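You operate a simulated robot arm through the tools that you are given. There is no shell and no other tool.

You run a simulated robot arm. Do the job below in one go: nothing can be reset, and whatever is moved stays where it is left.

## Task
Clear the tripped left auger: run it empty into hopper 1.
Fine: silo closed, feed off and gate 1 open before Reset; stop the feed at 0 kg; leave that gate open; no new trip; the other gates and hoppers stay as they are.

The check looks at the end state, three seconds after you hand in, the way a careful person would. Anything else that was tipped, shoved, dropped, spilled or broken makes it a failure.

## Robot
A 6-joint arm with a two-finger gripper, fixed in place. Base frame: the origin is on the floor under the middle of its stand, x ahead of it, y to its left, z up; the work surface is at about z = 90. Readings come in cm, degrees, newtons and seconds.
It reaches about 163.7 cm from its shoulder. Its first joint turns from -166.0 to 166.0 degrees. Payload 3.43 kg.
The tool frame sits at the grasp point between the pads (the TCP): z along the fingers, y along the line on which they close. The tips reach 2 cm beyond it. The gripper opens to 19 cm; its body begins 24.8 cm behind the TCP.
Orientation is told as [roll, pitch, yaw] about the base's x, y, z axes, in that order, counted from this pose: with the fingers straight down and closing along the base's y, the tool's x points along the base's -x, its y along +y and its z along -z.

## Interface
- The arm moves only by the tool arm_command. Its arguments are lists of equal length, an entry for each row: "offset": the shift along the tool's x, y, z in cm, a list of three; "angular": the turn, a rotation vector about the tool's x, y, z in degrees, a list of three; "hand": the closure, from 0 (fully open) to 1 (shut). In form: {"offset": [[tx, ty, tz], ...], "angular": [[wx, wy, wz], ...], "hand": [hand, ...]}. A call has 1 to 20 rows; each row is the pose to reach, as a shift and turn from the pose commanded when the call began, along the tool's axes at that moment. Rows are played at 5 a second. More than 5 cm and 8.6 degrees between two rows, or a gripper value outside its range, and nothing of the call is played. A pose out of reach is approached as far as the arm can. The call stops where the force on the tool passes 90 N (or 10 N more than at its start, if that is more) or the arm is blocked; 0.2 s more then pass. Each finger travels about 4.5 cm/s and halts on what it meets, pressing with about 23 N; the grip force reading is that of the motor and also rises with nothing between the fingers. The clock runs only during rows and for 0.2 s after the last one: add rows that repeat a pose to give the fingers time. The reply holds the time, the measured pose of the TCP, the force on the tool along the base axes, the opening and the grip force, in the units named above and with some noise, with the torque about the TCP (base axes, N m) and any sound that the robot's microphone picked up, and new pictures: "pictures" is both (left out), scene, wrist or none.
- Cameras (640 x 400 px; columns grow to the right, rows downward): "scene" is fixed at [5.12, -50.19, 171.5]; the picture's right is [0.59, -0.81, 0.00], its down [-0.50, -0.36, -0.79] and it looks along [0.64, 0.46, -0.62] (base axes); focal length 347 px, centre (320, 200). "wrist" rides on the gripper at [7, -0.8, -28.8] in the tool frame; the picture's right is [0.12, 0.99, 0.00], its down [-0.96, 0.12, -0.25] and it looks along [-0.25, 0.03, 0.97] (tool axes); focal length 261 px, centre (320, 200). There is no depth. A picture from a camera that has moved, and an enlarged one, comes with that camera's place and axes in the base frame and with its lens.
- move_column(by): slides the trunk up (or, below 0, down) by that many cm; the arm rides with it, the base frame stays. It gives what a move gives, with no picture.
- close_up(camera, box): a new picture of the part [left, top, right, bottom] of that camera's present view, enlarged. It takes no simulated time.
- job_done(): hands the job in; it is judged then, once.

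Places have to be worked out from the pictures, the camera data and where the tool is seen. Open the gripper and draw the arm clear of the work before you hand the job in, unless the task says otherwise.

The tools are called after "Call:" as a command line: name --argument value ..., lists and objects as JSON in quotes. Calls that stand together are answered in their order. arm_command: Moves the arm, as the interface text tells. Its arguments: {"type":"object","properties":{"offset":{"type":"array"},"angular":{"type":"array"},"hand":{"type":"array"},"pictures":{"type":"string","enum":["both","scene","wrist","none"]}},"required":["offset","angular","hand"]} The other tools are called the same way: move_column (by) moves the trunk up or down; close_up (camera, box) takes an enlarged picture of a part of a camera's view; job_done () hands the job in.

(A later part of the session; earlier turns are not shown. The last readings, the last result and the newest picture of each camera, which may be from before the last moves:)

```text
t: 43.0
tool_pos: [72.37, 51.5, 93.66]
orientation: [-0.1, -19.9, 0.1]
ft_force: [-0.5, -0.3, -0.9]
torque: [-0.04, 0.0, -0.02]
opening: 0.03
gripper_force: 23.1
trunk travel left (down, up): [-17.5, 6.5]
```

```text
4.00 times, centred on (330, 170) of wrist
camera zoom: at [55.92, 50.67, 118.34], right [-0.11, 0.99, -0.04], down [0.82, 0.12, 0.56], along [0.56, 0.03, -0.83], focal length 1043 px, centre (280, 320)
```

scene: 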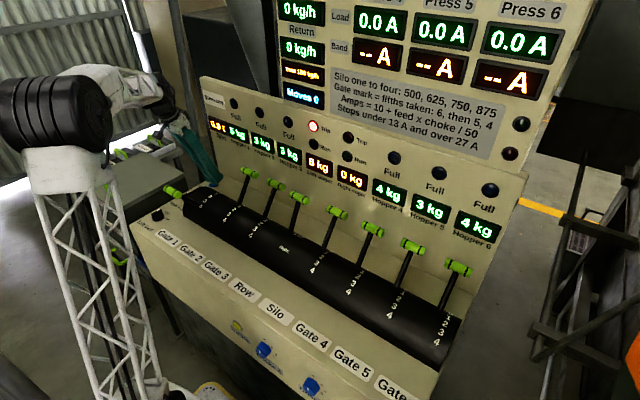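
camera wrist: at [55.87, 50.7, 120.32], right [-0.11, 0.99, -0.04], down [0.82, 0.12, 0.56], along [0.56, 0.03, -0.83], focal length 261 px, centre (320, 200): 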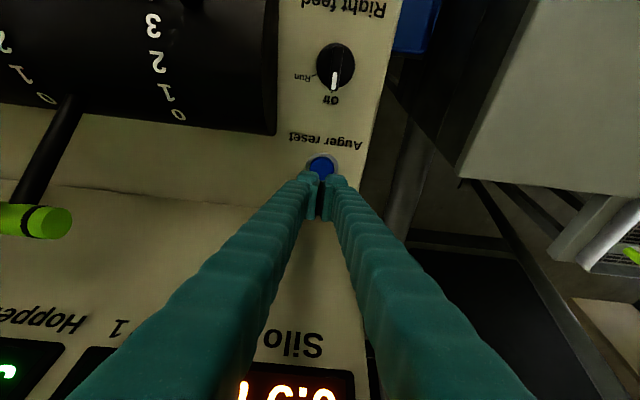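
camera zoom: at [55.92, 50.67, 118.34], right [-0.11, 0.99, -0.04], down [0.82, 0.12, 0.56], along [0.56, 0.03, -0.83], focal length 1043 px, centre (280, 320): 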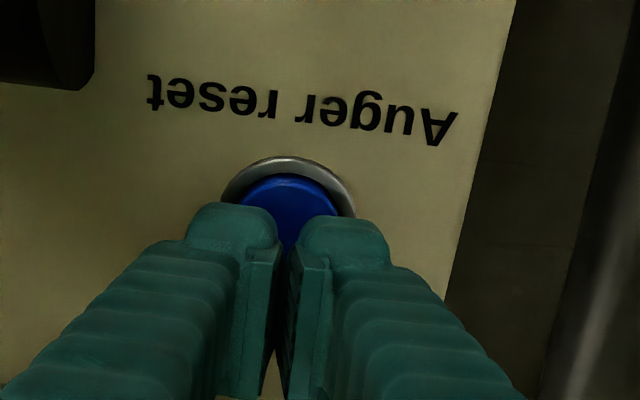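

No contact force yet and the tips are over the button. I'll press on in 1.5 mm steps.

Call:
arm_command --offset '[[0.051, 0, 0.141], [0.103, 0, 0.282], [0.154, 0, 0.423], [0.205, 0, 0.564], [0.257, 0, 0.705]]' --angular '[[0, 0, 0], [0, 0, 0], [0, 0, 0], [0, 0, 0], [0, 0, 0]]' --hand '[1, 1, 1, 1, 1]' --pictures "scene"

Call:
close_up --camera "scene" --box '[170, 90, 370, 220]'

```text
t: 44.2
tool_pos: [72.45, 51.48, 92.87]
orientation: [0.0, -19.9, 0.0]
ft_force: [0.6, 0.0, 1.8]
torque: [-0.01, 0.01, -0.03]
opening: 0.61
gripper_force: 34.6
trunk travel left (down, up): [-17.5, 6.5]
```

scene: 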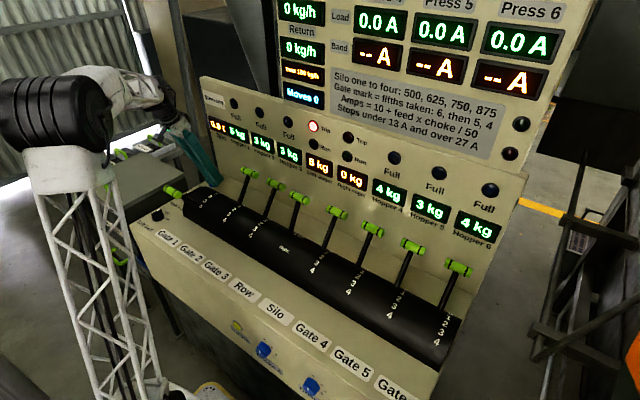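

```text
3.08 times, centred on (270, 155) of scene
camera zoom: at [5.12, -50.19, 171.5], right [0.59, -0.81, 0.0], down [-0.5, -0.36, -0.79], along [0.64, 0.46, -0.62], focal length 1067 px, centre (474, 338)
```

zoom: 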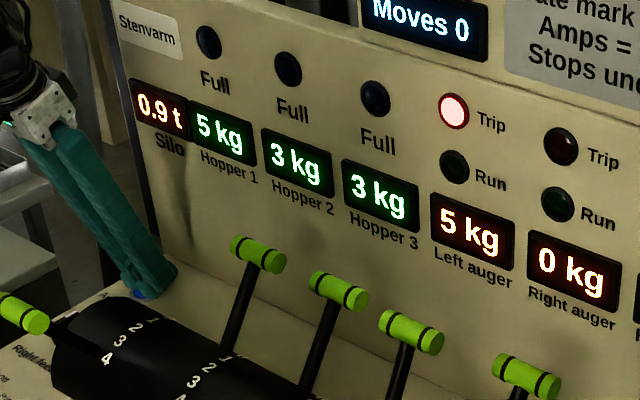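

The button edges are prying the two tips apart (opening 0.6 cm) instead of going down. I'll back off about 1 cm and shift 1.6 cm in y so that one solid fingertip sits over the button.

Call:
arm_command --offset '[[-0.2, 0, -0.56], [-0.41, 0, -1.13], [-0.41, 0.8, -1.13], [-0.41, 1.6, -1.13], [-0.41, 1.6, -1.13]]' --angular '[[0, 0, 0], [0, 0, 0], [0, 0, 0], [0, 0, 0], [0, 0, 0]]' --hand '[1, 1, 1, 1, 1]' --pictures "scene"

Call:
close_up --camera "wrist" --box '[260, 120, 400, 220]'

Call:
close_up --camera "scene" --box '[170, 130, 270, 220]'

```text
t: 45.4
tool_pos: [72.29, 52.99, 94.2]
orientation: [0.0, -20.0, 0.0]
ft_force: [-0.3, 0.0, 0.7]
torque: [0.04, -0.04, 0.03]
opening: 0.0
gripper_force: 34.9
trunk travel left (down, up): [-17.5, 6.5]
```

scene: 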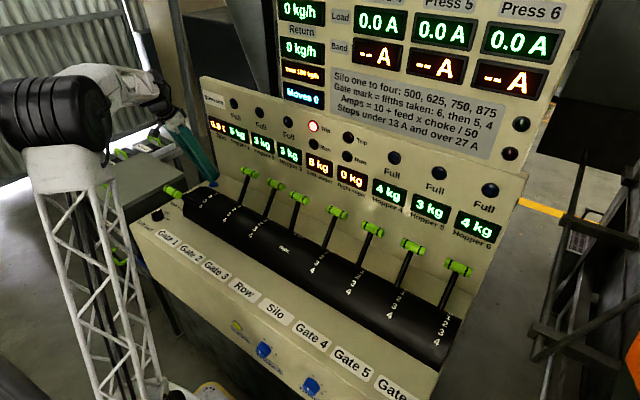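

```text
4.00 times, centred on (330, 170) of wrist
camera zoom: at [55.75, 52.23, 118.78], right [-0.11, 0.99, -0.04], down [0.82, 0.12, 0.56], along [0.56, 0.03, -0.83], focal length 1043 px, centre (280, 320)
```

zoom: 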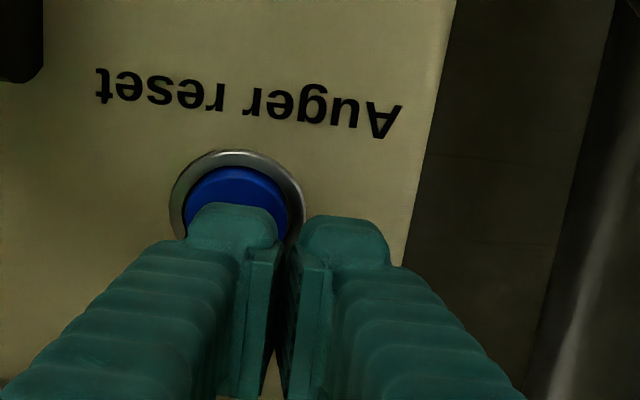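

```text
4.44 times, centred on (220, 175) of scene
camera zoom: at [5.12, -50.19, 171.5], right [0.59, -0.81, 0.0], down [-0.5, -0.36, -0.79], along [0.64, 0.46, -0.62], focal length 1541 px, centre (764, 311)
```

zoom: 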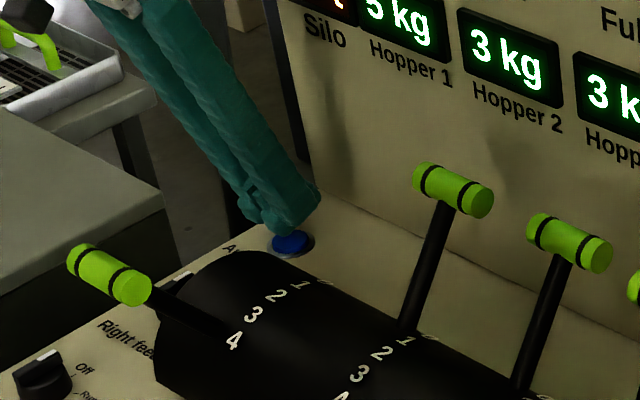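

One fingertip is now squarely over the button. I'll press down in small steps.

Call:
arm_command --offset '[[0.137, 0, 0.376], [0.274, 0, 0.752], [0.342, 0, 0.94], [0.41, 0, 1.128], [0.479, 0, 1.316], [0.547, 0, 1.504]]' --angular '[[0, 0, 0], [0, 0, 0], [0, 0, 0], [0, 0, 0], [0, 0, 0], [0, 0, 0]]' --hand '[1, 1, 1, 1, 1, 1]' --pictures "scene"

Call:
close_up --camera "scene" --box '[170, 90, 370, 220]'

Call:
close_up --camera "wrist" --box '[260, 120, 400, 220]'

```text
t: 46.8
tool_pos: [72.31, 53.11, 92.51]
orientation: [0.1, -20.0, -0.1]
ft_force: [2.7, -1.0, 4.7]
torque: [-0.08, 0.0, 0.01]
opening: 0.01
gripper_force: 34.6
trunk travel left (down, up): [-17.5, 6.5]
heard: click
```

scene: 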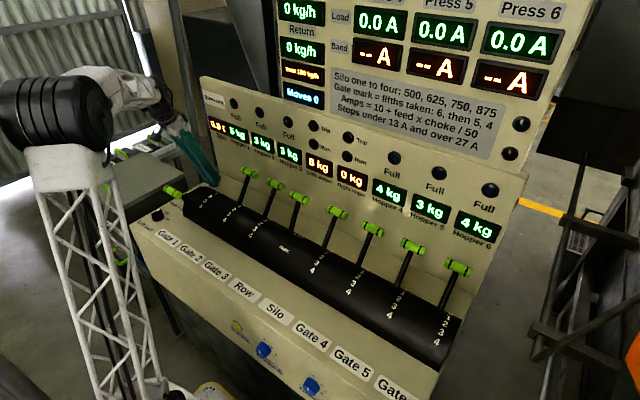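

```text
3.08 times, centred on (270, 155) of scene
camera zoom: at [5.12, -50.19, 171.5], right [0.59, -0.81, 0.0], down [-0.5, -0.36, -0.79], along [0.64, 0.46, -0.62], focal length 1067 px, centre (474, 338)
```

zoom: 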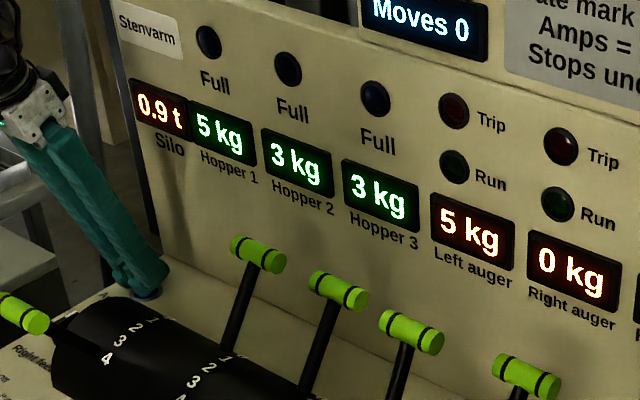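

```text
4.00 times, centred on (330, 170) of wrist
camera zoom: at [55.79, 52.18, 117.16], right [-0.11, 0.99, -0.04], down [0.82, 0.12, 0.56], along [0.56, 0.03, -0.83], focal length 1043 px, centre (280, 320)
```

zoom: 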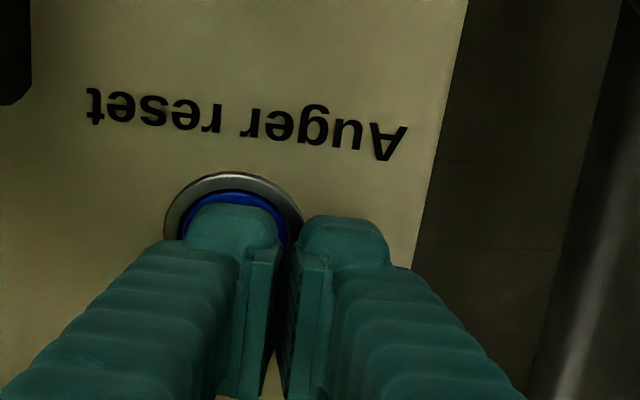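

The reset clicked and the Trip lamp is out. I'll lift off the button and return above the left feed knob with the fingers upright and partly open.

Call:
arm_command --offset '[[-0.684, 0, -1.879], [-2.052, 0, -5.638], [-3.42, 0, -9.397], [-3.848, 0, -13.498], [-2.055, -0.2, -17.343], [0.55, -0.5, -20.419], [4.778, -0.8, -21.958], [9.007, -1.1, -23.497], [13.236, -1.4, -25.036], [16.995, -1.56, -26.404], [17.774, -1.56, -26.688], [17.774, -1.56, -26.688]]' --angular '[[0, 0, 0], [0, 0, 0], [0, 0, 0], [0, 2.5, 0], [0, 5, 0], [0, 7.5, 0], [0, 10, 0], [0, 12.5, 0], [0, 15, 0], [0, 17.5, 0], [0, 20, 0], [0, 20, 0]]' --hand '[1, 1, 1, 0.78, 0.78, 0.78, 0.78, 0.78, 0.78, 0.78, 0.78, 0.78]' --pictures "both"

Call:
close_up --camera "wrist" --box '[250, 130, 390, 240]'

Call:
close_up --camera "scene" --box '[140, 90, 360, 240]'

```text
t: 49.4
tool_pos: [46.61, 51.29, 111.51]
orientation: [0.1, 0.0, 0.0]
ft_force: [1.1, -0.4, 0.3]
torque: [0.02, -0.02, 0.0]
opening: 4.19
gripper_force: 0.1
trunk travel left (down, up): [-17.5, 6.5]
camera wrist: at [39.49, 50.42, 140.29], right [-0.12, 0.99, 0.0], down [0.96, 0.12, 0.25], along [0.25, 0.03, -0.97], focal length 261 px, centre (320, 200)
```

scene: 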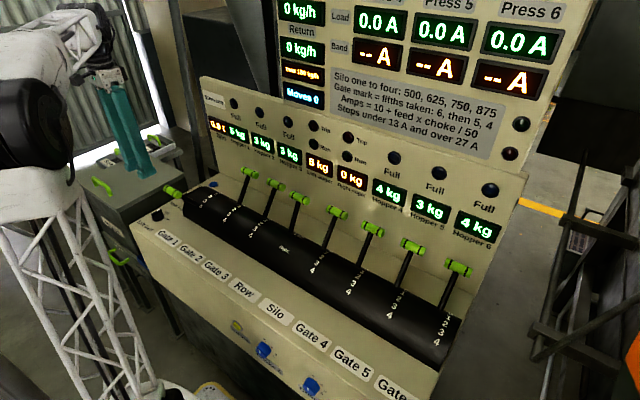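
wrist: 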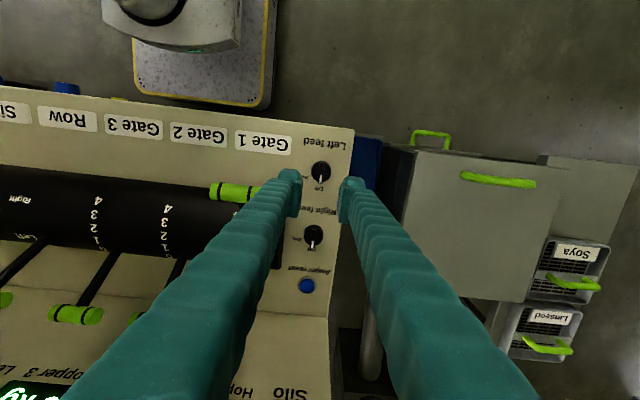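

```text
3.64 times, centred on (320, 185) of wrist
camera zoom: at [39.49, 50.42, 140.29], right [-0.12, 0.99, 0.0], down [0.96, 0.12, 0.25], along [0.25, 0.03, -0.97], focal length 948 px, centre (320, 254)
```

zoom: 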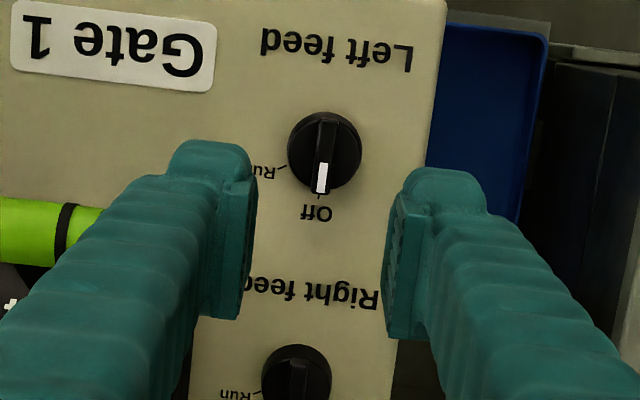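

```text
2.67 times, centred on (250, 165) of scene
camera zoom: at [5.12, -50.19, 171.5], right [0.59, -0.81, 0.0], down [-0.5, -0.36, -0.79], along [0.64, 0.46, -0.62], focal length 924 px, centre (507, 293)
```

zoom: 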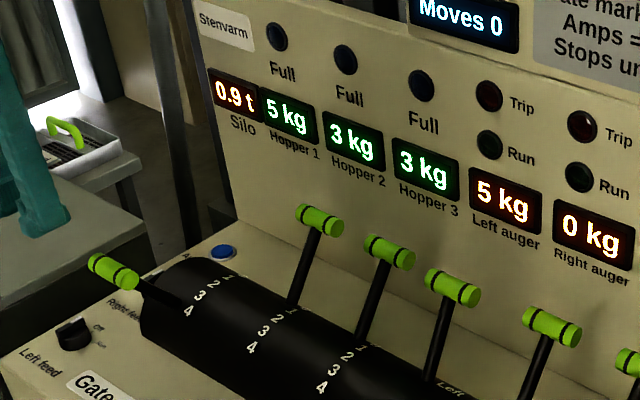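

All is as expected: Trip off, Left feed Off, auger 5 kg. I'll descend around the knob to the gripping height.

Call:
arm_command --offset '[[0, 0, 4.5], [0, 0, 9], [0, 0, 13], [0, 0, 15.5], [0, 0, 17.45], [0, 0, 17.45]]' --angular '[[0, 0, 0], [0, 0, 0], [0, 0, 0], [0, 0, 0], [0, 0, 0], [0, 0, 0]]' --hand '[0.78, 0.78, 0.78, 0.78, 0.78, 0.78]' --pictures "both"

Call:
close_up --camera "wrist" --box '[250, 130, 390, 240]'

Call:
close_up --camera "scene" --box '[120, 140, 240, 240]'

```text
t: 50.8
tool_pos: [46.55, 51.45, 94.17]
orientation: [0.0, 0.0, -0.1]
ft_force: [0.4, -0.2, 0.4]
torque: [0.01, 0.0, 0.01]
opening: 4.17
gripper_force: 0.2
trunk travel left (down, up): [-17.5, 6.5]
camera wrist: at [39.45, 50.6, 122.92], right [-0.12, 0.99, 0.0], down [0.96, 0.12, 0.25], along [0.25, 0.03, -0.97], focal length 261 px, centre (320, 200)
```

scene: 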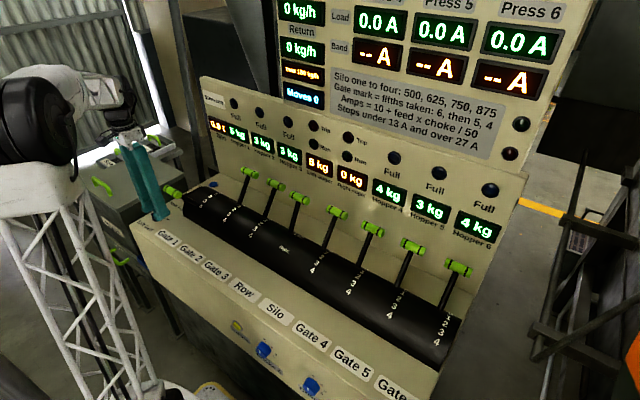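
wrist: 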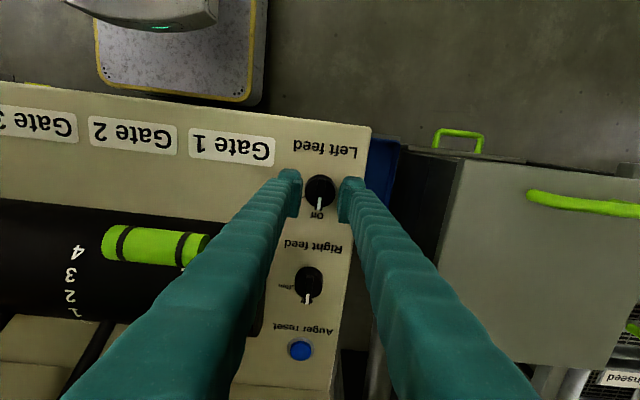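

```text
3.64 times, centred on (320, 185) of wrist
camera zoom: at [39.45, 50.6, 122.92], right [-0.12, 0.99, 0.0], down [0.96, 0.12, 0.25], along [0.25, 0.03, -0.97], focal length 948 px, centre (320, 254)
```

zoom: 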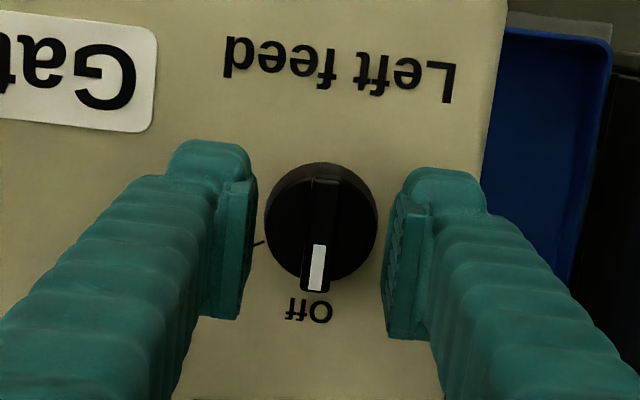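

```text
4.00 times, centred on (180, 190) of scene
camera zoom: at [5.12, -50.19, 171.5], right [0.59, -0.81, 0.0], down [-0.5, -0.36, -0.79], along [0.64, 0.46, -0.62], focal length 1386 px, centre (880, 240)
```

zoom: 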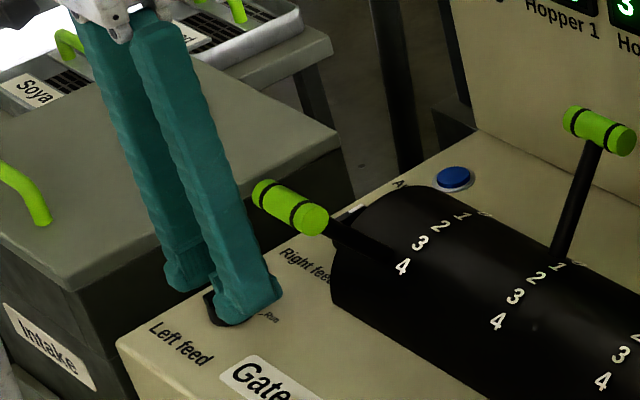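

The knob is centred between the pads. I'll close on the bar, still in the Off position, and check the forces before starting the feed.

Call:
arm_command --offset '[[0, 0, 0], [0, 0, 0], [0, 0, 0], [0, 0, 0], [0, 0, 0]]' --angular '[[0, 0, 0], [0, 0, 0], [0, 0, 0], [0, 0, 0], [0, 0, 0]]' --hand '[1, 1, 1, 1, 1]' --pictures "scene"

Call:
close_up --camera "wrist" --box '[250, 130, 390, 240]'

Call:
close_up --camera "scene" --box '[200, 90, 360, 200]'

```text
t: 52.0
tool_pos: [46.55, 51.54, 94.07]
orientation: [0.0, -0.1, 0.1]
ft_force: [0.9, 4.2, -0.5]
torque: [0.03, -0.04, -0.02]
opening: 0.8
gripper_force: 42.0
trunk travel left (down, up): [-17.5, 6.5]
```

scene: 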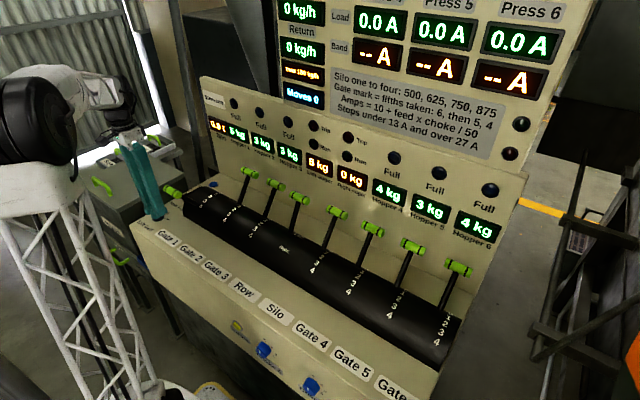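

```text
3.64 times, centred on (320, 185) of wrist
camera zoom: at [39.46, 50.63, 122.92], right [-0.12, 0.99, 0.0], down [0.96, 0.12, 0.25], along [0.25, 0.03, -0.97], focal length 948 px, centre (320, 254)
```

zoom: 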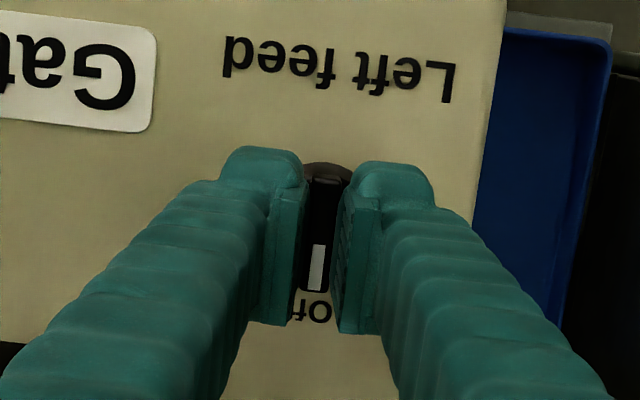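

```text
3.64 times, centred on (280, 145) of scene
camera zoom: at [5.12, -50.19, 171.5], right [0.59, -0.81, 0.0], down [-0.5, -0.36, -0.79], along [0.64, 0.46, -0.62], focal length 1260 px, centre (466, 400)
```

zoom: 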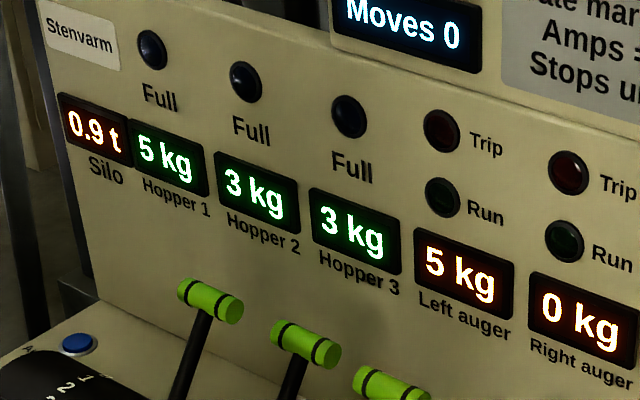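

The grip is clean with only about 4 N side force. I'll now turn the knob 60° to Run (clockwise from above) and read the auger display.

Call:
arm_command --offset '[[0, 0, 0], [0, 0, 0], [0, 0, 0], [0, 0, 0], [0, 0, 0], [0, 0, 0], [0, 0, 0], [0, 0, 0]]' --angular '[[0, 0, 7.5], [0, 0, 15], [0, 0, 22.5], [0, 0, 30], [0, 0, 37.5], [0, 0, 45], [0, 0, 52.5], [0, 0, 60]]' --hand '[1, 1, 1, 1, 1, 1, 1, 1]' --pictures "scene"

Call:
close_up --camera "scene" --box '[200, 90, 360, 200]'

Call:
close_up --camera "wrist" --box '[250, 130, 390, 240]'

```text
t: 53.8
tool_pos: [46.54, 51.37, 94.14]
orientation: [0.0, 0.0, -60.2]
ft_force: [-7.4, -10.5, 14.3]
torque: [-0.26, 0.02, 0.08]
opening: 0.85
gripper_force: 41.9
trunk travel left (down, up): [-17.5, 6.5]
```

scene: 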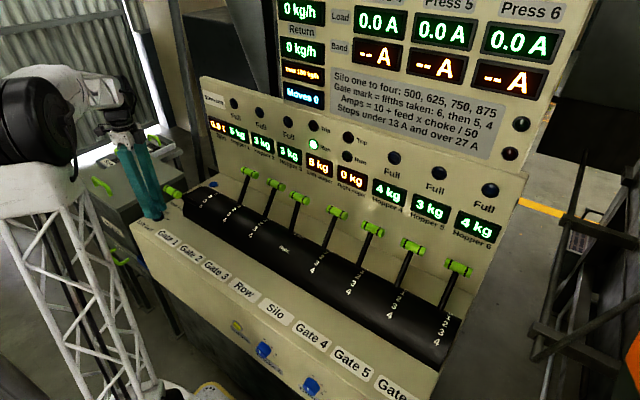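

```text
3.64 times, centred on (280, 145) of scene
camera zoom: at [5.12, -50.19, 171.5], right [0.59, -0.81, 0.0], down [-0.5, -0.36, -0.79], along [0.64, 0.46, -0.62], focal length 1260 px, centre (466, 400)
```

zoom: 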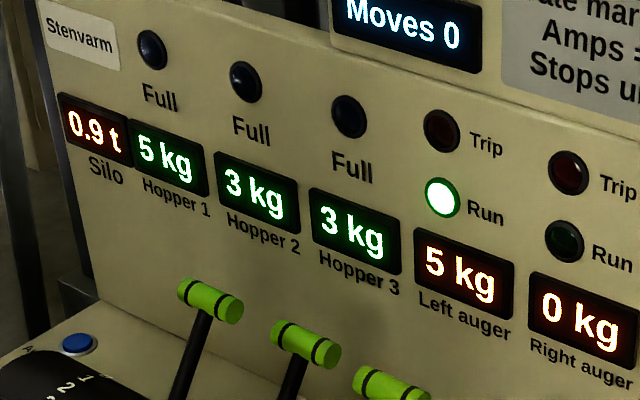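

```text
3.64 times, centred on (320, 185) of wrist
camera zoom: at [42.22, 57.09, 122.93], right [0.8, 0.6, 0.0], down [0.58, -0.78, 0.25], along [0.15, -0.2, -0.97], focal length 948 px, centre (320, 254)
```

zoom: 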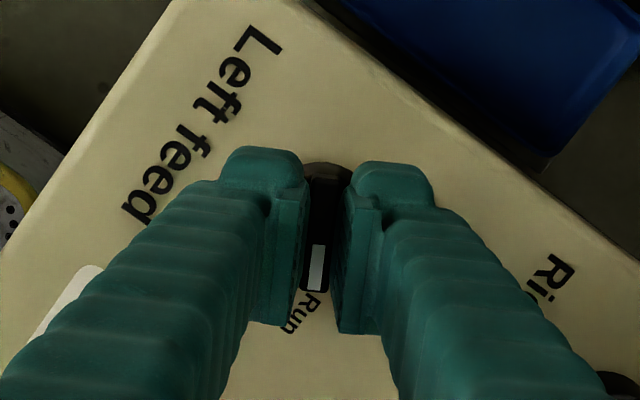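

The Run lamp is lit with no trip. I'll hold the knob and wait, reading the Left auger and Hopper 1 displays.

Call:
arm_command --offset '[[0, 0, 0], [0, 0, 0], [0, 0, 0], [0, 0, 0]]' --angular '[[0, 0, 0], [0, 0, 0], [0, 0, 0], [0, 0, 0]]' --hand '[1, 1, 1, 1]' --pictures "scene"

Call:
close_up --camera "scene" --box '[200, 90, 360, 200]'

```text
t: 54.8
tool_pos: [46.54, 51.38, 94.11]
orientation: [0.1, 0.0, -60.0]
ft_force: [-8.0, -6.3, 19.6]
torque: [-0.05, 0.14, -0.02]
opening: 0.83
gripper_force: 42.4
trunk travel left (down, up): [-17.5, 6.5]
```

scene: 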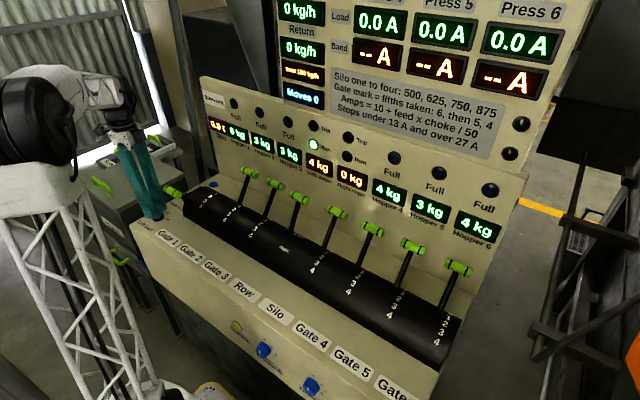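

```text
3.64 times, centred on (280, 145) of scene
camera zoom: at [5.12, -50.19, 171.5], right [0.59, -0.81, 0.0], down [-0.5, -0.36, -0.79], along [0.64, 0.46, -0.62], focal length 1260 px, centre (466, 400)
```

zoom: 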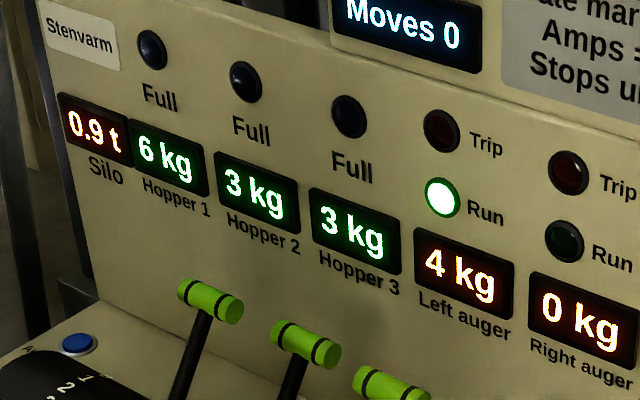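

Hopper 1 went to 6 kg and the auger to 4 kg. I'll keep holding in short waits.

Call:
arm_command --offset '[[0, 0, 0], [0, 0, 0], [0, 0, 0], [0, 0, 0]]' --angular '[[0, 0, 0], [0, 0, 0], [0, 0, 0], [0, 0, 0]]' --hand '[1, 1, 1, 1]' --pictures "scene"

Call:
close_up --camera "scene" --box '[200, 90, 360, 200]'

```text
t: 55.8
tool_pos: [46.61, 51.43, 94.16]
orientation: [0.1, 0.0, -60.0]
ft_force: [-8.4, -4.0, 22.2]
torque: [-0.03, 0.12, 0.0]
opening: 0.84
gripper_force: 41.9
trunk travel left (down, up): [-17.5, 6.5]
```

scene: 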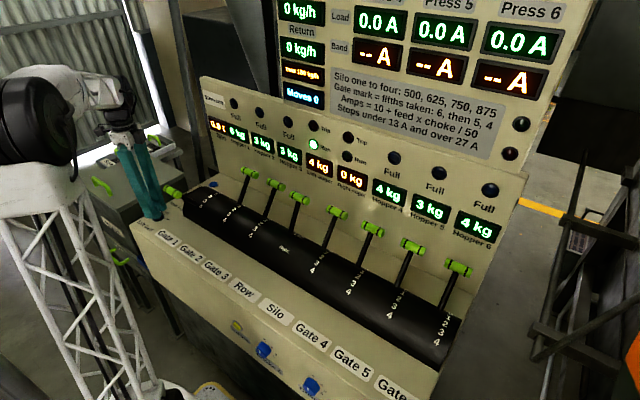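

```text
3.64 times, centred on (280, 145) of scene
camera zoom: at [5.12, -50.19, 171.5], right [0.59, -0.81, 0.0], down [-0.5, -0.36, -0.79], along [0.64, 0.46, -0.62], focal length 1260 px, centre (466, 400)
```

zoom: 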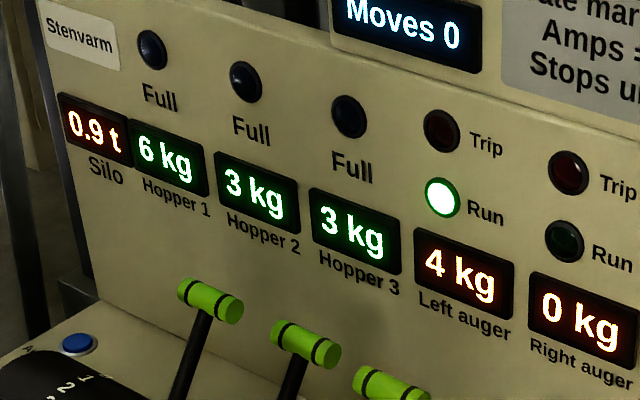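

Still 4 kg, so the rate is below 1 kg/s. I'll keep holding.

Call:
arm_command --offset '[[0, 0, 0], [0, 0, 0], [0, 0, 0], [0, 0, 0]]' --angular '[[0, 0, 0], [0, 0, 0], [0, 0, 0], [0, 0, 0]]' --hand '[1, 1, 1, 1]' --pictures "scene"

Call:
close_up --camera "scene" --box '[200, 90, 360, 200]'

```text
t: 56.8
tool_pos: [46.55, 51.44, 94.25]
orientation: [0.1, 0.0, -60.0]
ft_force: [-8.1, -2.4, 24.7]
torque: [-0.03, 0.08, -0.03]
opening: 0.82
gripper_force: 42.4
trunk travel left (down, up): [-17.5, 6.5]
```

scene: 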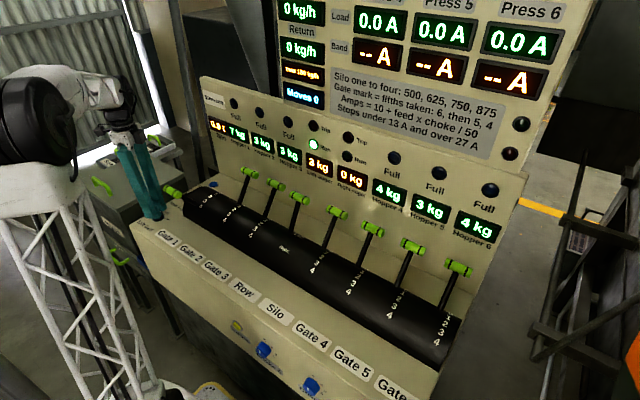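

```text
3.64 times, centred on (280, 145) of scene
camera zoom: at [5.12, -50.19, 171.5], right [0.59, -0.81, 0.0], down [-0.5, -0.36, -0.79], along [0.64, 0.46, -0.62], focal length 1260 px, centre (466, 400)
```

zoom: 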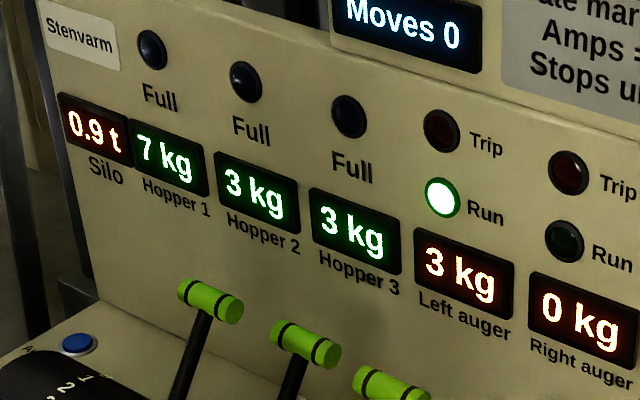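

Auger 3 kg, Hopper 1 7 kg, no trip. I'll hold on.

Call:
arm_command --offset '[[0, 0, 0], [0, 0, 0], [0, 0, 0], [0, 0, 0], [0, 0, 0], [0, 0, 0]]' --angular '[[0, 0, 0], [0, 0, 0], [0, 0, 0], [0, 0, 0], [0, 0, 0], [0, 0, 0]]' --hand '[1, 1, 1, 1, 1, 1]' --pictures "scene"

Call:
close_up --camera "scene" --box '[200, 90, 360, 200]'

```text
t: 58.2
tool_pos: [46.56, 51.34, 94.29]
orientation: [0.2, -0.1, -60.1]
ft_force: [-7.3, -1.7, 26.2]
torque: [0.02, 0.13, 0.0]
opening: 0.82
gripper_force: 42.0
trunk travel left (down, up): [-17.5, 6.5]
```

scene: 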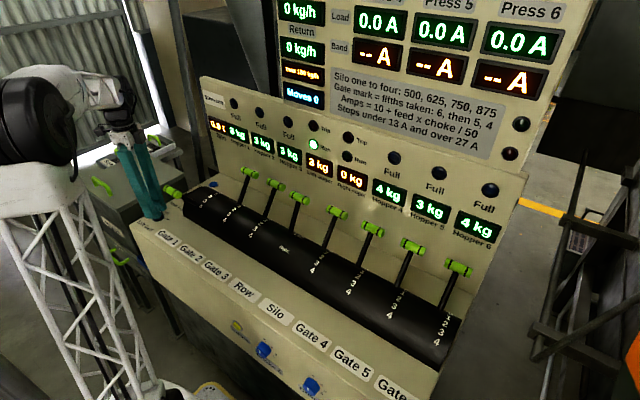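

```text
3.64 times, centred on (280, 145) of scene
camera zoom: at [5.12, -50.19, 171.5], right [0.59, -0.81, 0.0], down [-0.5, -0.36, -0.79], along [0.64, 0.46, -0.62], focal length 1260 px, centre (466, 400)
```

zoom: 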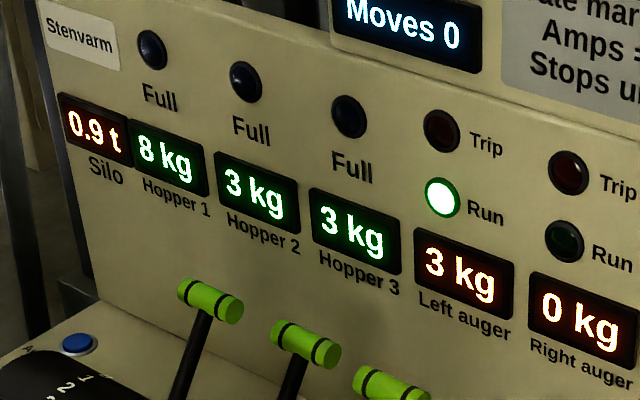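

About 2.5 kg has moved in 4.8 s, so roughly 0.5 kg/s; the auger should reach empty around t ≈ 63. I'll keep waiting.

Call:
arm_command --offset '[[0, 0, 0], [0, 0, 0], [0, 0, 0], [0, 0, 0], [0, 0, 0], [0, 0, 0], [0, 0, 0], [0, 0, 0], [0, 0, 0]]' --angular '[[0, 0, 0], [0, 0, 0], [0, 0, 0], [0, 0, 0], [0, 0, 0], [0, 0, 0], [0, 0, 0], [0, 0, 0], [0, 0, 0]]' --hand '[1, 1, 1, 1, 1, 1, 1, 1, 1]' --pictures "scene"

Call:
close_up --camera "scene" --box '[200, 90, 360, 200]'

```text
t: 60.2
tool_pos: [46.48, 51.45, 94.16]
orientation: [0.1, 0.1, -60.1]
ft_force: [-5.6, 0.4, 27.5]
torque: [-0.01, 0.09, -0.01]
opening: 0.8
gripper_force: 41.7
trunk travel left (down, up): [-17.5, 6.5]
```

scene: 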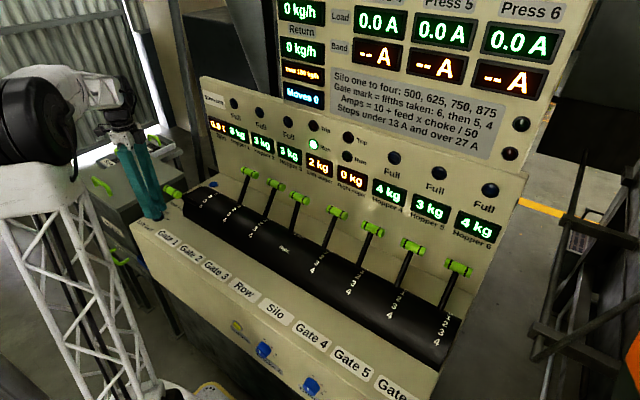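

```text
3.64 times, centred on (280, 145) of scene
camera zoom: at [5.12, -50.19, 171.5], right [0.59, -0.81, 0.0], down [-0.5, -0.36, -0.79], along [0.64, 0.46, -0.62], focal length 1260 px, centre (466, 400)
```

zoom: 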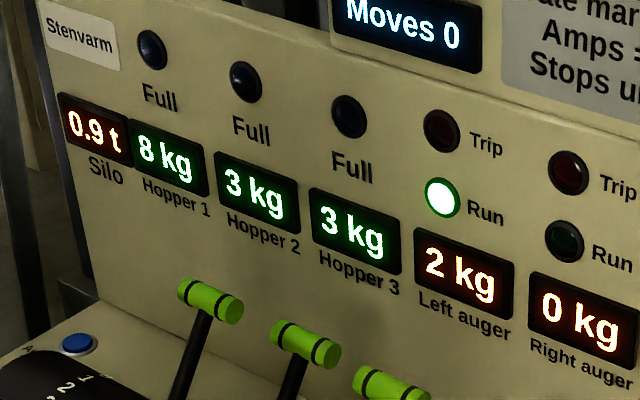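

Auger 2 kg and hopper 8 kg. I'll hold for another second and a half.

Call:
arm_command --offset '[[0, 0, 0], [0, 0, 0], [0, 0, 0], [0, 0, 0], [0, 0, 0], [0, 0, 0]]' --angular '[[0, 0, 0], [0, 0, 0], [0, 0, 0], [0, 0, 0], [0, 0, 0], [0, 0, 0]]' --hand '[1, 1, 1, 1, 1, 1]' --pictures "scene"

Call:
close_up --camera "scene" --box '[200, 90, 360, 200]'

```text
t: 61.6
tool_pos: [46.44, 51.44, 94.21]
orientation: [-0.1, 0.0, -60.0]
ft_force: [-5.1, -0.6, 27.4]
torque: [-0.02, 0.04, 0.0]
opening: 0.87
gripper_force: 42.4
trunk travel left (down, up): [-17.5, 6.5]
```

scene: 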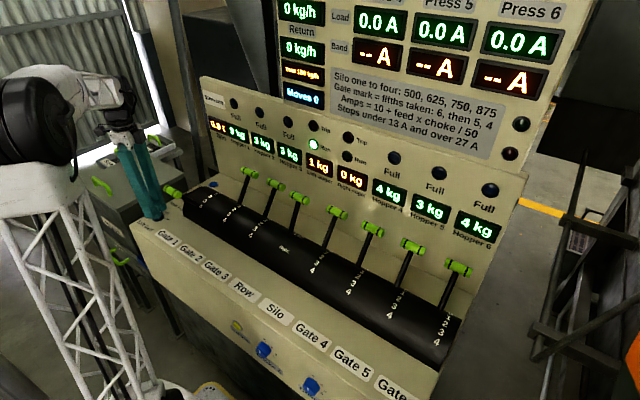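

```text
3.64 times, centred on (280, 145) of scene
camera zoom: at [5.12, -50.19, 171.5], right [0.59, -0.81, 0.0], down [-0.5, -0.36, -0.79], along [0.64, 0.46, -0.62], focal length 1260 px, centre (466, 400)
```

zoom: 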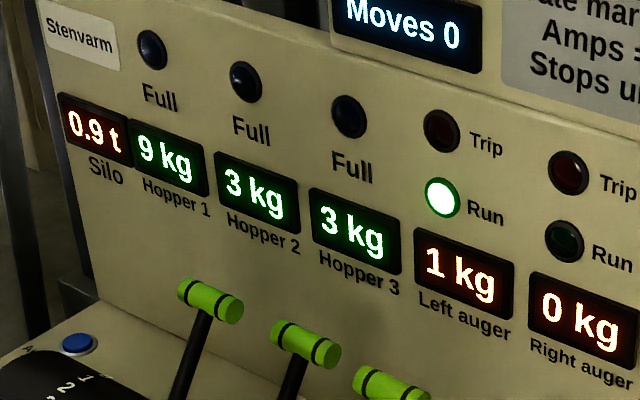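

Auger 1 kg, hopper 9 kg, still no trip. I'll use shorter waits now.

Call:
arm_command --offset '[[0, 0, 0], [0, 0, 0], [0, 0, 0], [0, 0, 0]]' --angular '[[0, 0, 0], [0, 0, 0], [0, 0, 0], [0, 0, 0]]' --hand '[1, 1, 1, 1]' --pictures "scene"

Call:
close_up --camera "scene" --box '[200, 90, 360, 200]'

```text
t: 62.6
tool_pos: [46.57, 51.41, 94.24]
orientation: [0.0, 0.1, -60.1]
ft_force: [-5.2, -1.0, 26.8]
torque: [0.02, 0.05, -0.02]
opening: 0.84
gripper_force: 41.6
trunk travel left (down, up): [-17.5, 6.5]
```

scene: 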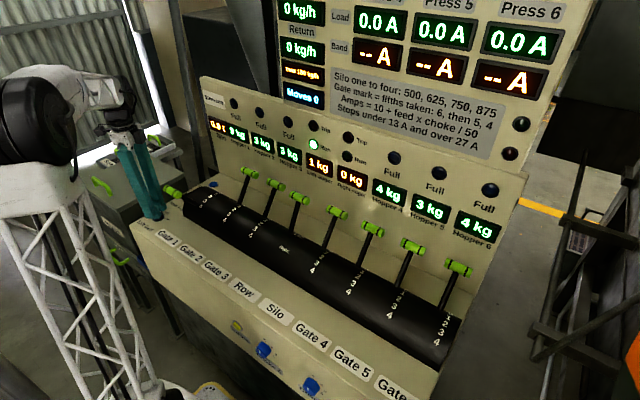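

```text
3.64 times, centred on (280, 145) of scene
camera zoom: at [5.12, -50.19, 171.5], right [0.59, -0.81, 0.0], down [-0.5, -0.36, -0.79], along [0.64, 0.46, -0.62], focal length 1260 px, centre (466, 400)
```

zoom: 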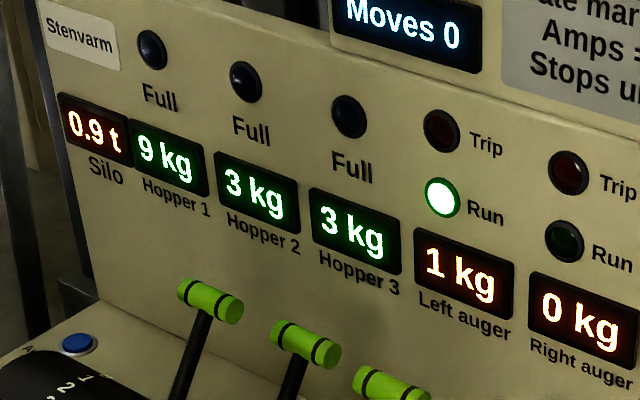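

Still 1 kg, so I'll wait a little longer in half-second steps.

Call:
arm_command --offset '[[0, 0, 0], [0, 0, 0], [0, 0, 0]]' --angular '[[0, 0, 0], [0, 0, 0], [0, 0, 0]]' --hand '[1, 1, 1]' --pictures "scene"

Call:
close_up --camera "scene" --box '[200, 90, 360, 200]'

```text
t: 63.4
tool_pos: [46.43, 51.47, 94.12]
orientation: [0.1, 0.0, -60.0]
ft_force: [-5.6, -0.7, 26.9]
torque: [-0.01, 0.04, 0.01]
opening: 0.84
gripper_force: 41.8
trunk travel left (down, up): [-17.5, 6.5]
```

scene: 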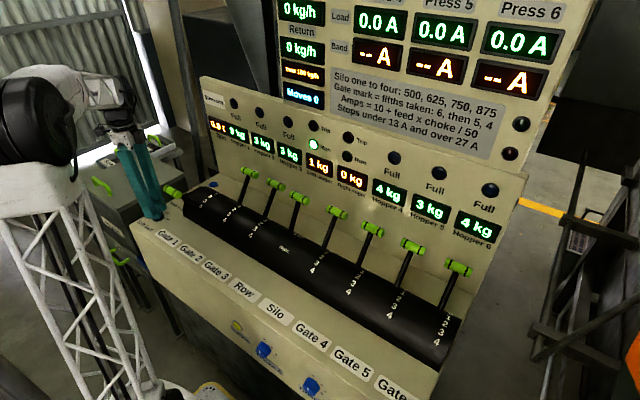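

```text
3.64 times, centred on (280, 145) of scene
camera zoom: at [5.12, -50.19, 171.5], right [0.59, -0.81, 0.0], down [-0.5, -0.36, -0.79], along [0.64, 0.46, -0.62], focal length 1260 px, centre (466, 400)
```

zoom: 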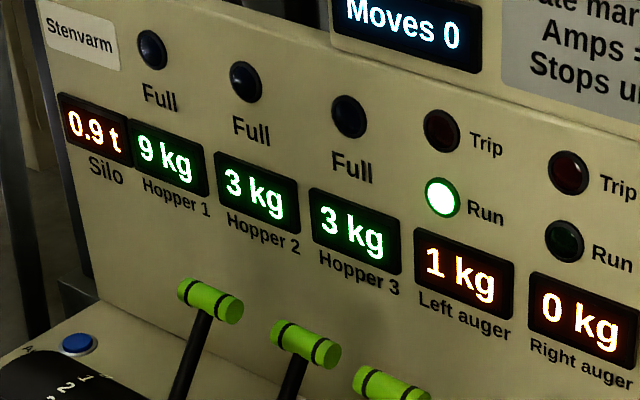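

Still 1 kg showing. I'll wait again.

Call:
arm_command --offset '[[0, 0, 0], [0, 0, 0], [0, 0, 0]]' --angular '[[0, 0, 0], [0, 0, 0], [0, 0, 0]]' --hand '[1, 1, 1]' --pictures "scene"

Call:
close_up --camera "scene" --box '[200, 90, 360, 200]'

```text
t: 64.2
tool_pos: [46.56, 51.42, 94.18]
orientation: [0.0, 0.1, -60.1]
ft_force: [-6.0, -0.7, 26.2]
torque: [0.01, 0.09, -0.01]
opening: 0.81
gripper_force: 42.0
trunk travel left (down, up): [-17.5, 6.5]
```

scene: 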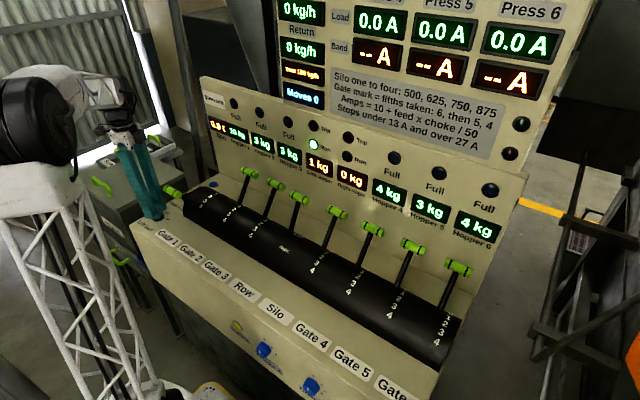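

```text
3.64 times, centred on (280, 145) of scene
camera zoom: at [5.12, -50.19, 171.5], right [0.59, -0.81, 0.0], down [-0.5, -0.36, -0.79], along [0.64, 0.46, -0.62], focal length 1260 px, centre (466, 400)
```

zoom: 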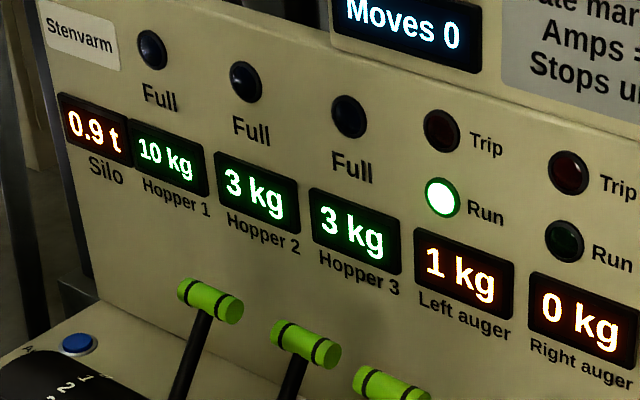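

Hopper 1 has reached 10 kg and the auger shows its last kilogram. I'll wait in short steps.

Call:
arm_command --offset '[[0, 0, 0], [0, 0, 0]]' --angular '[[0, 0, 0], [0, 0, 0]]' --hand '[1, 1]' --pictures "scene"

Call:
close_up --camera "scene" --box '[200, 90, 360, 200]'

```text
t: 64.8
tool_pos: [46.65, 51.46, 94.16]
orientation: [-0.1, 0.0, -60.0]
ft_force: [-5.4, -1.1, 24.7]
torque: [-0.02, 0.04, 0.0]
opening: 0.83
gripper_force: 41.9
trunk travel left (down, up): [-17.5, 6.5]
```

scene: 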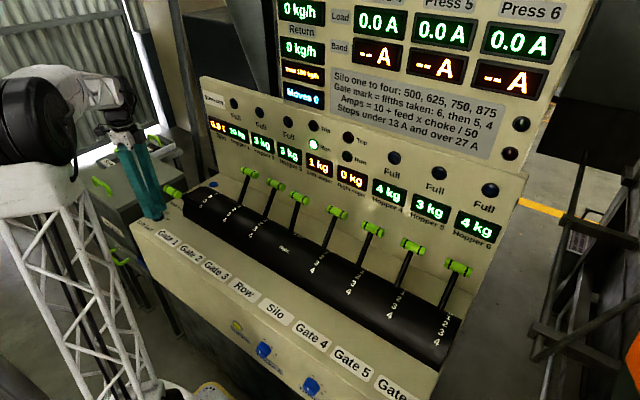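

```text
3.64 times, centred on (280, 145) of scene
camera zoom: at [5.12, -50.19, 171.5], right [0.59, -0.81, 0.0], down [-0.5, -0.36, -0.79], along [0.64, 0.46, -0.62], focal length 1260 px, centre (466, 400)
```

zoom: 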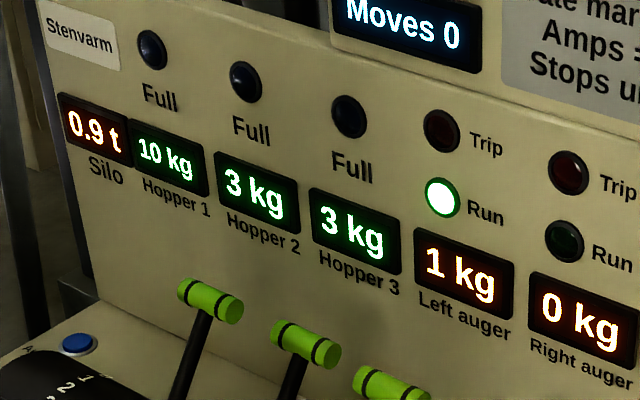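

Still 1 kg on the auger, so I'll continue with short waits.

Call:
arm_command --offset '[[0, 0, 0], [0, 0, 0]]' --angular '[[0, 0, 0], [0, 0, 0]]' --hand '[1, 1]' --pictures "scene"

Call:
close_up --camera "scene" --box '[200, 90, 360, 200]'

```text
t: 65.4
tool_pos: [46.58, 51.38, 94.11]
orientation: [0.0, 0.0, -60.1]
ft_force: [-5.2, -1.4, 24.2]
torque: [0.01, 0.06, -0.03]
opening: 0.85
gripper_force: 41.6
trunk travel left (down, up): [-17.5, 6.5]
```

scene: 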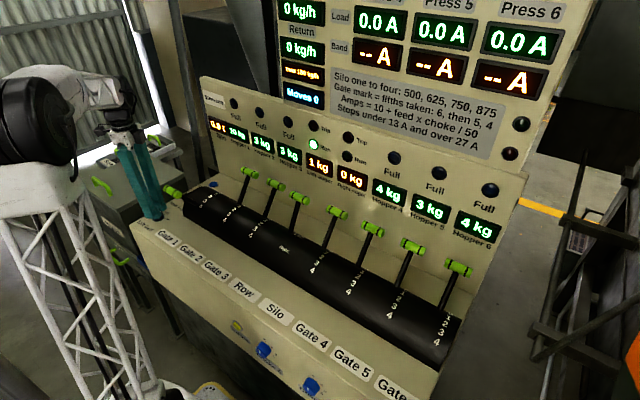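

```text
3.64 times, centred on (280, 145) of scene
camera zoom: at [5.12, -50.19, 171.5], right [0.59, -0.81, 0.0], down [-0.5, -0.36, -0.79], along [0.64, 0.46, -0.62], focal length 1260 px, centre (466, 400)
```

zoom: 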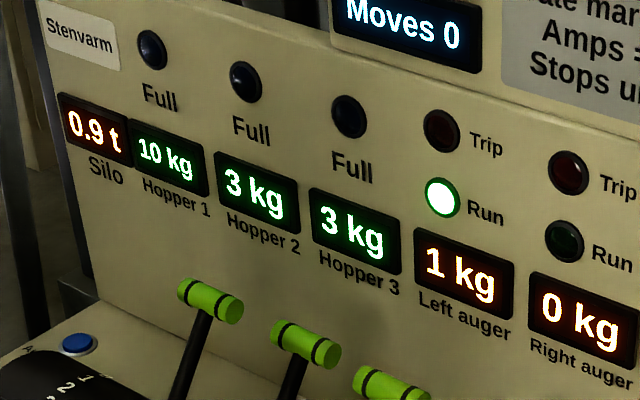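

Still showing 1 kg with the discharge slowing toward the end. I'll keep waiting.

Call:
arm_command --offset '[[0, 0, 0], [0, 0, 0], [0, 0, 0]]' --angular '[[0, 0, 0], [0, 0, 0], [0, 0, 0]]' --hand '[1, 1, 1]' --pictures "scene"

Call:
close_up --camera "scene" --box '[200, 90, 360, 200]'

```text
t: 66.2
tool_pos: [46.57, 51.38, 94.19]
orientation: [0.0, 0.0, -60.0]
ft_force: [-6.8, -2.7, 24.6]
torque: [-0.01, 0.12, 0.03]
opening: 0.84
gripper_force: 41.9
trunk travel left (down, up): [-17.5, 6.5]
```

scene: 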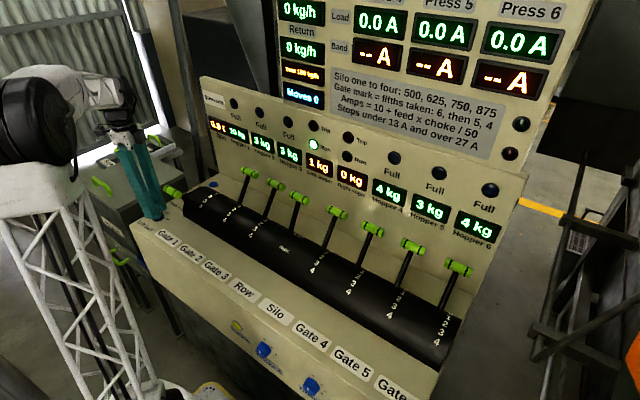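

```text
3.64 times, centred on (280, 145) of scene
camera zoom: at [5.12, -50.19, 171.5], right [0.59, -0.81, 0.0], down [-0.5, -0.36, -0.79], along [0.64, 0.46, -0.62], focal length 1260 px, centre (466, 400)
```

zoom: 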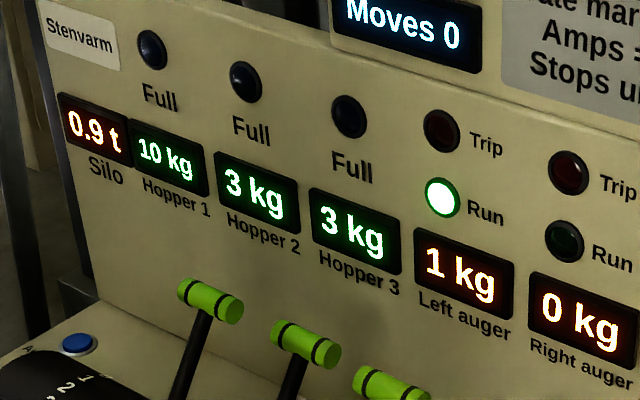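

Still 1 kg, with no trip. I'll continue waiting.

Call:
arm_command --offset '[[0, 0, 0], [0, 0, 0], [0, 0, 0]]' --angular '[[0, 0, 0], [0, 0, 0], [0, 0, 0]]' --hand '[1, 1, 1]' --pictures "scene"

Call:
close_up --camera "scene" --box '[200, 90, 360, 200]'

```text
t: 67.0
tool_pos: [46.57, 51.41, 94.25]
orientation: [0.0, -0.1, -60.0]
ft_force: [-5.5, -2.5, 23.3]
torque: [-0.01, 0.1, -0.03]
opening: 0.87
gripper_force: 42.7
trunk travel left (down, up): [-17.5, 6.5]
```

scene: 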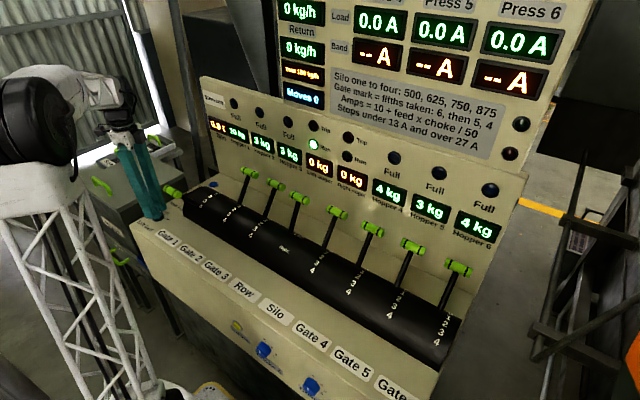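

```text
3.64 times, centred on (280, 145) of scene
camera zoom: at [5.12, -50.19, 171.5], right [0.59, -0.81, 0.0], down [-0.5, -0.36, -0.79], along [0.64, 0.46, -0.62], focal length 1260 px, centre (466, 400)
```

zoom: 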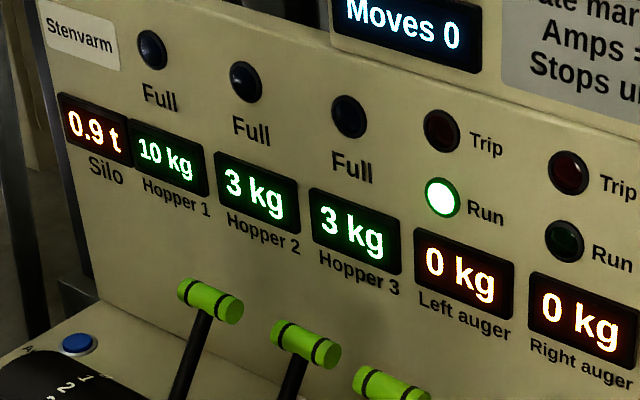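

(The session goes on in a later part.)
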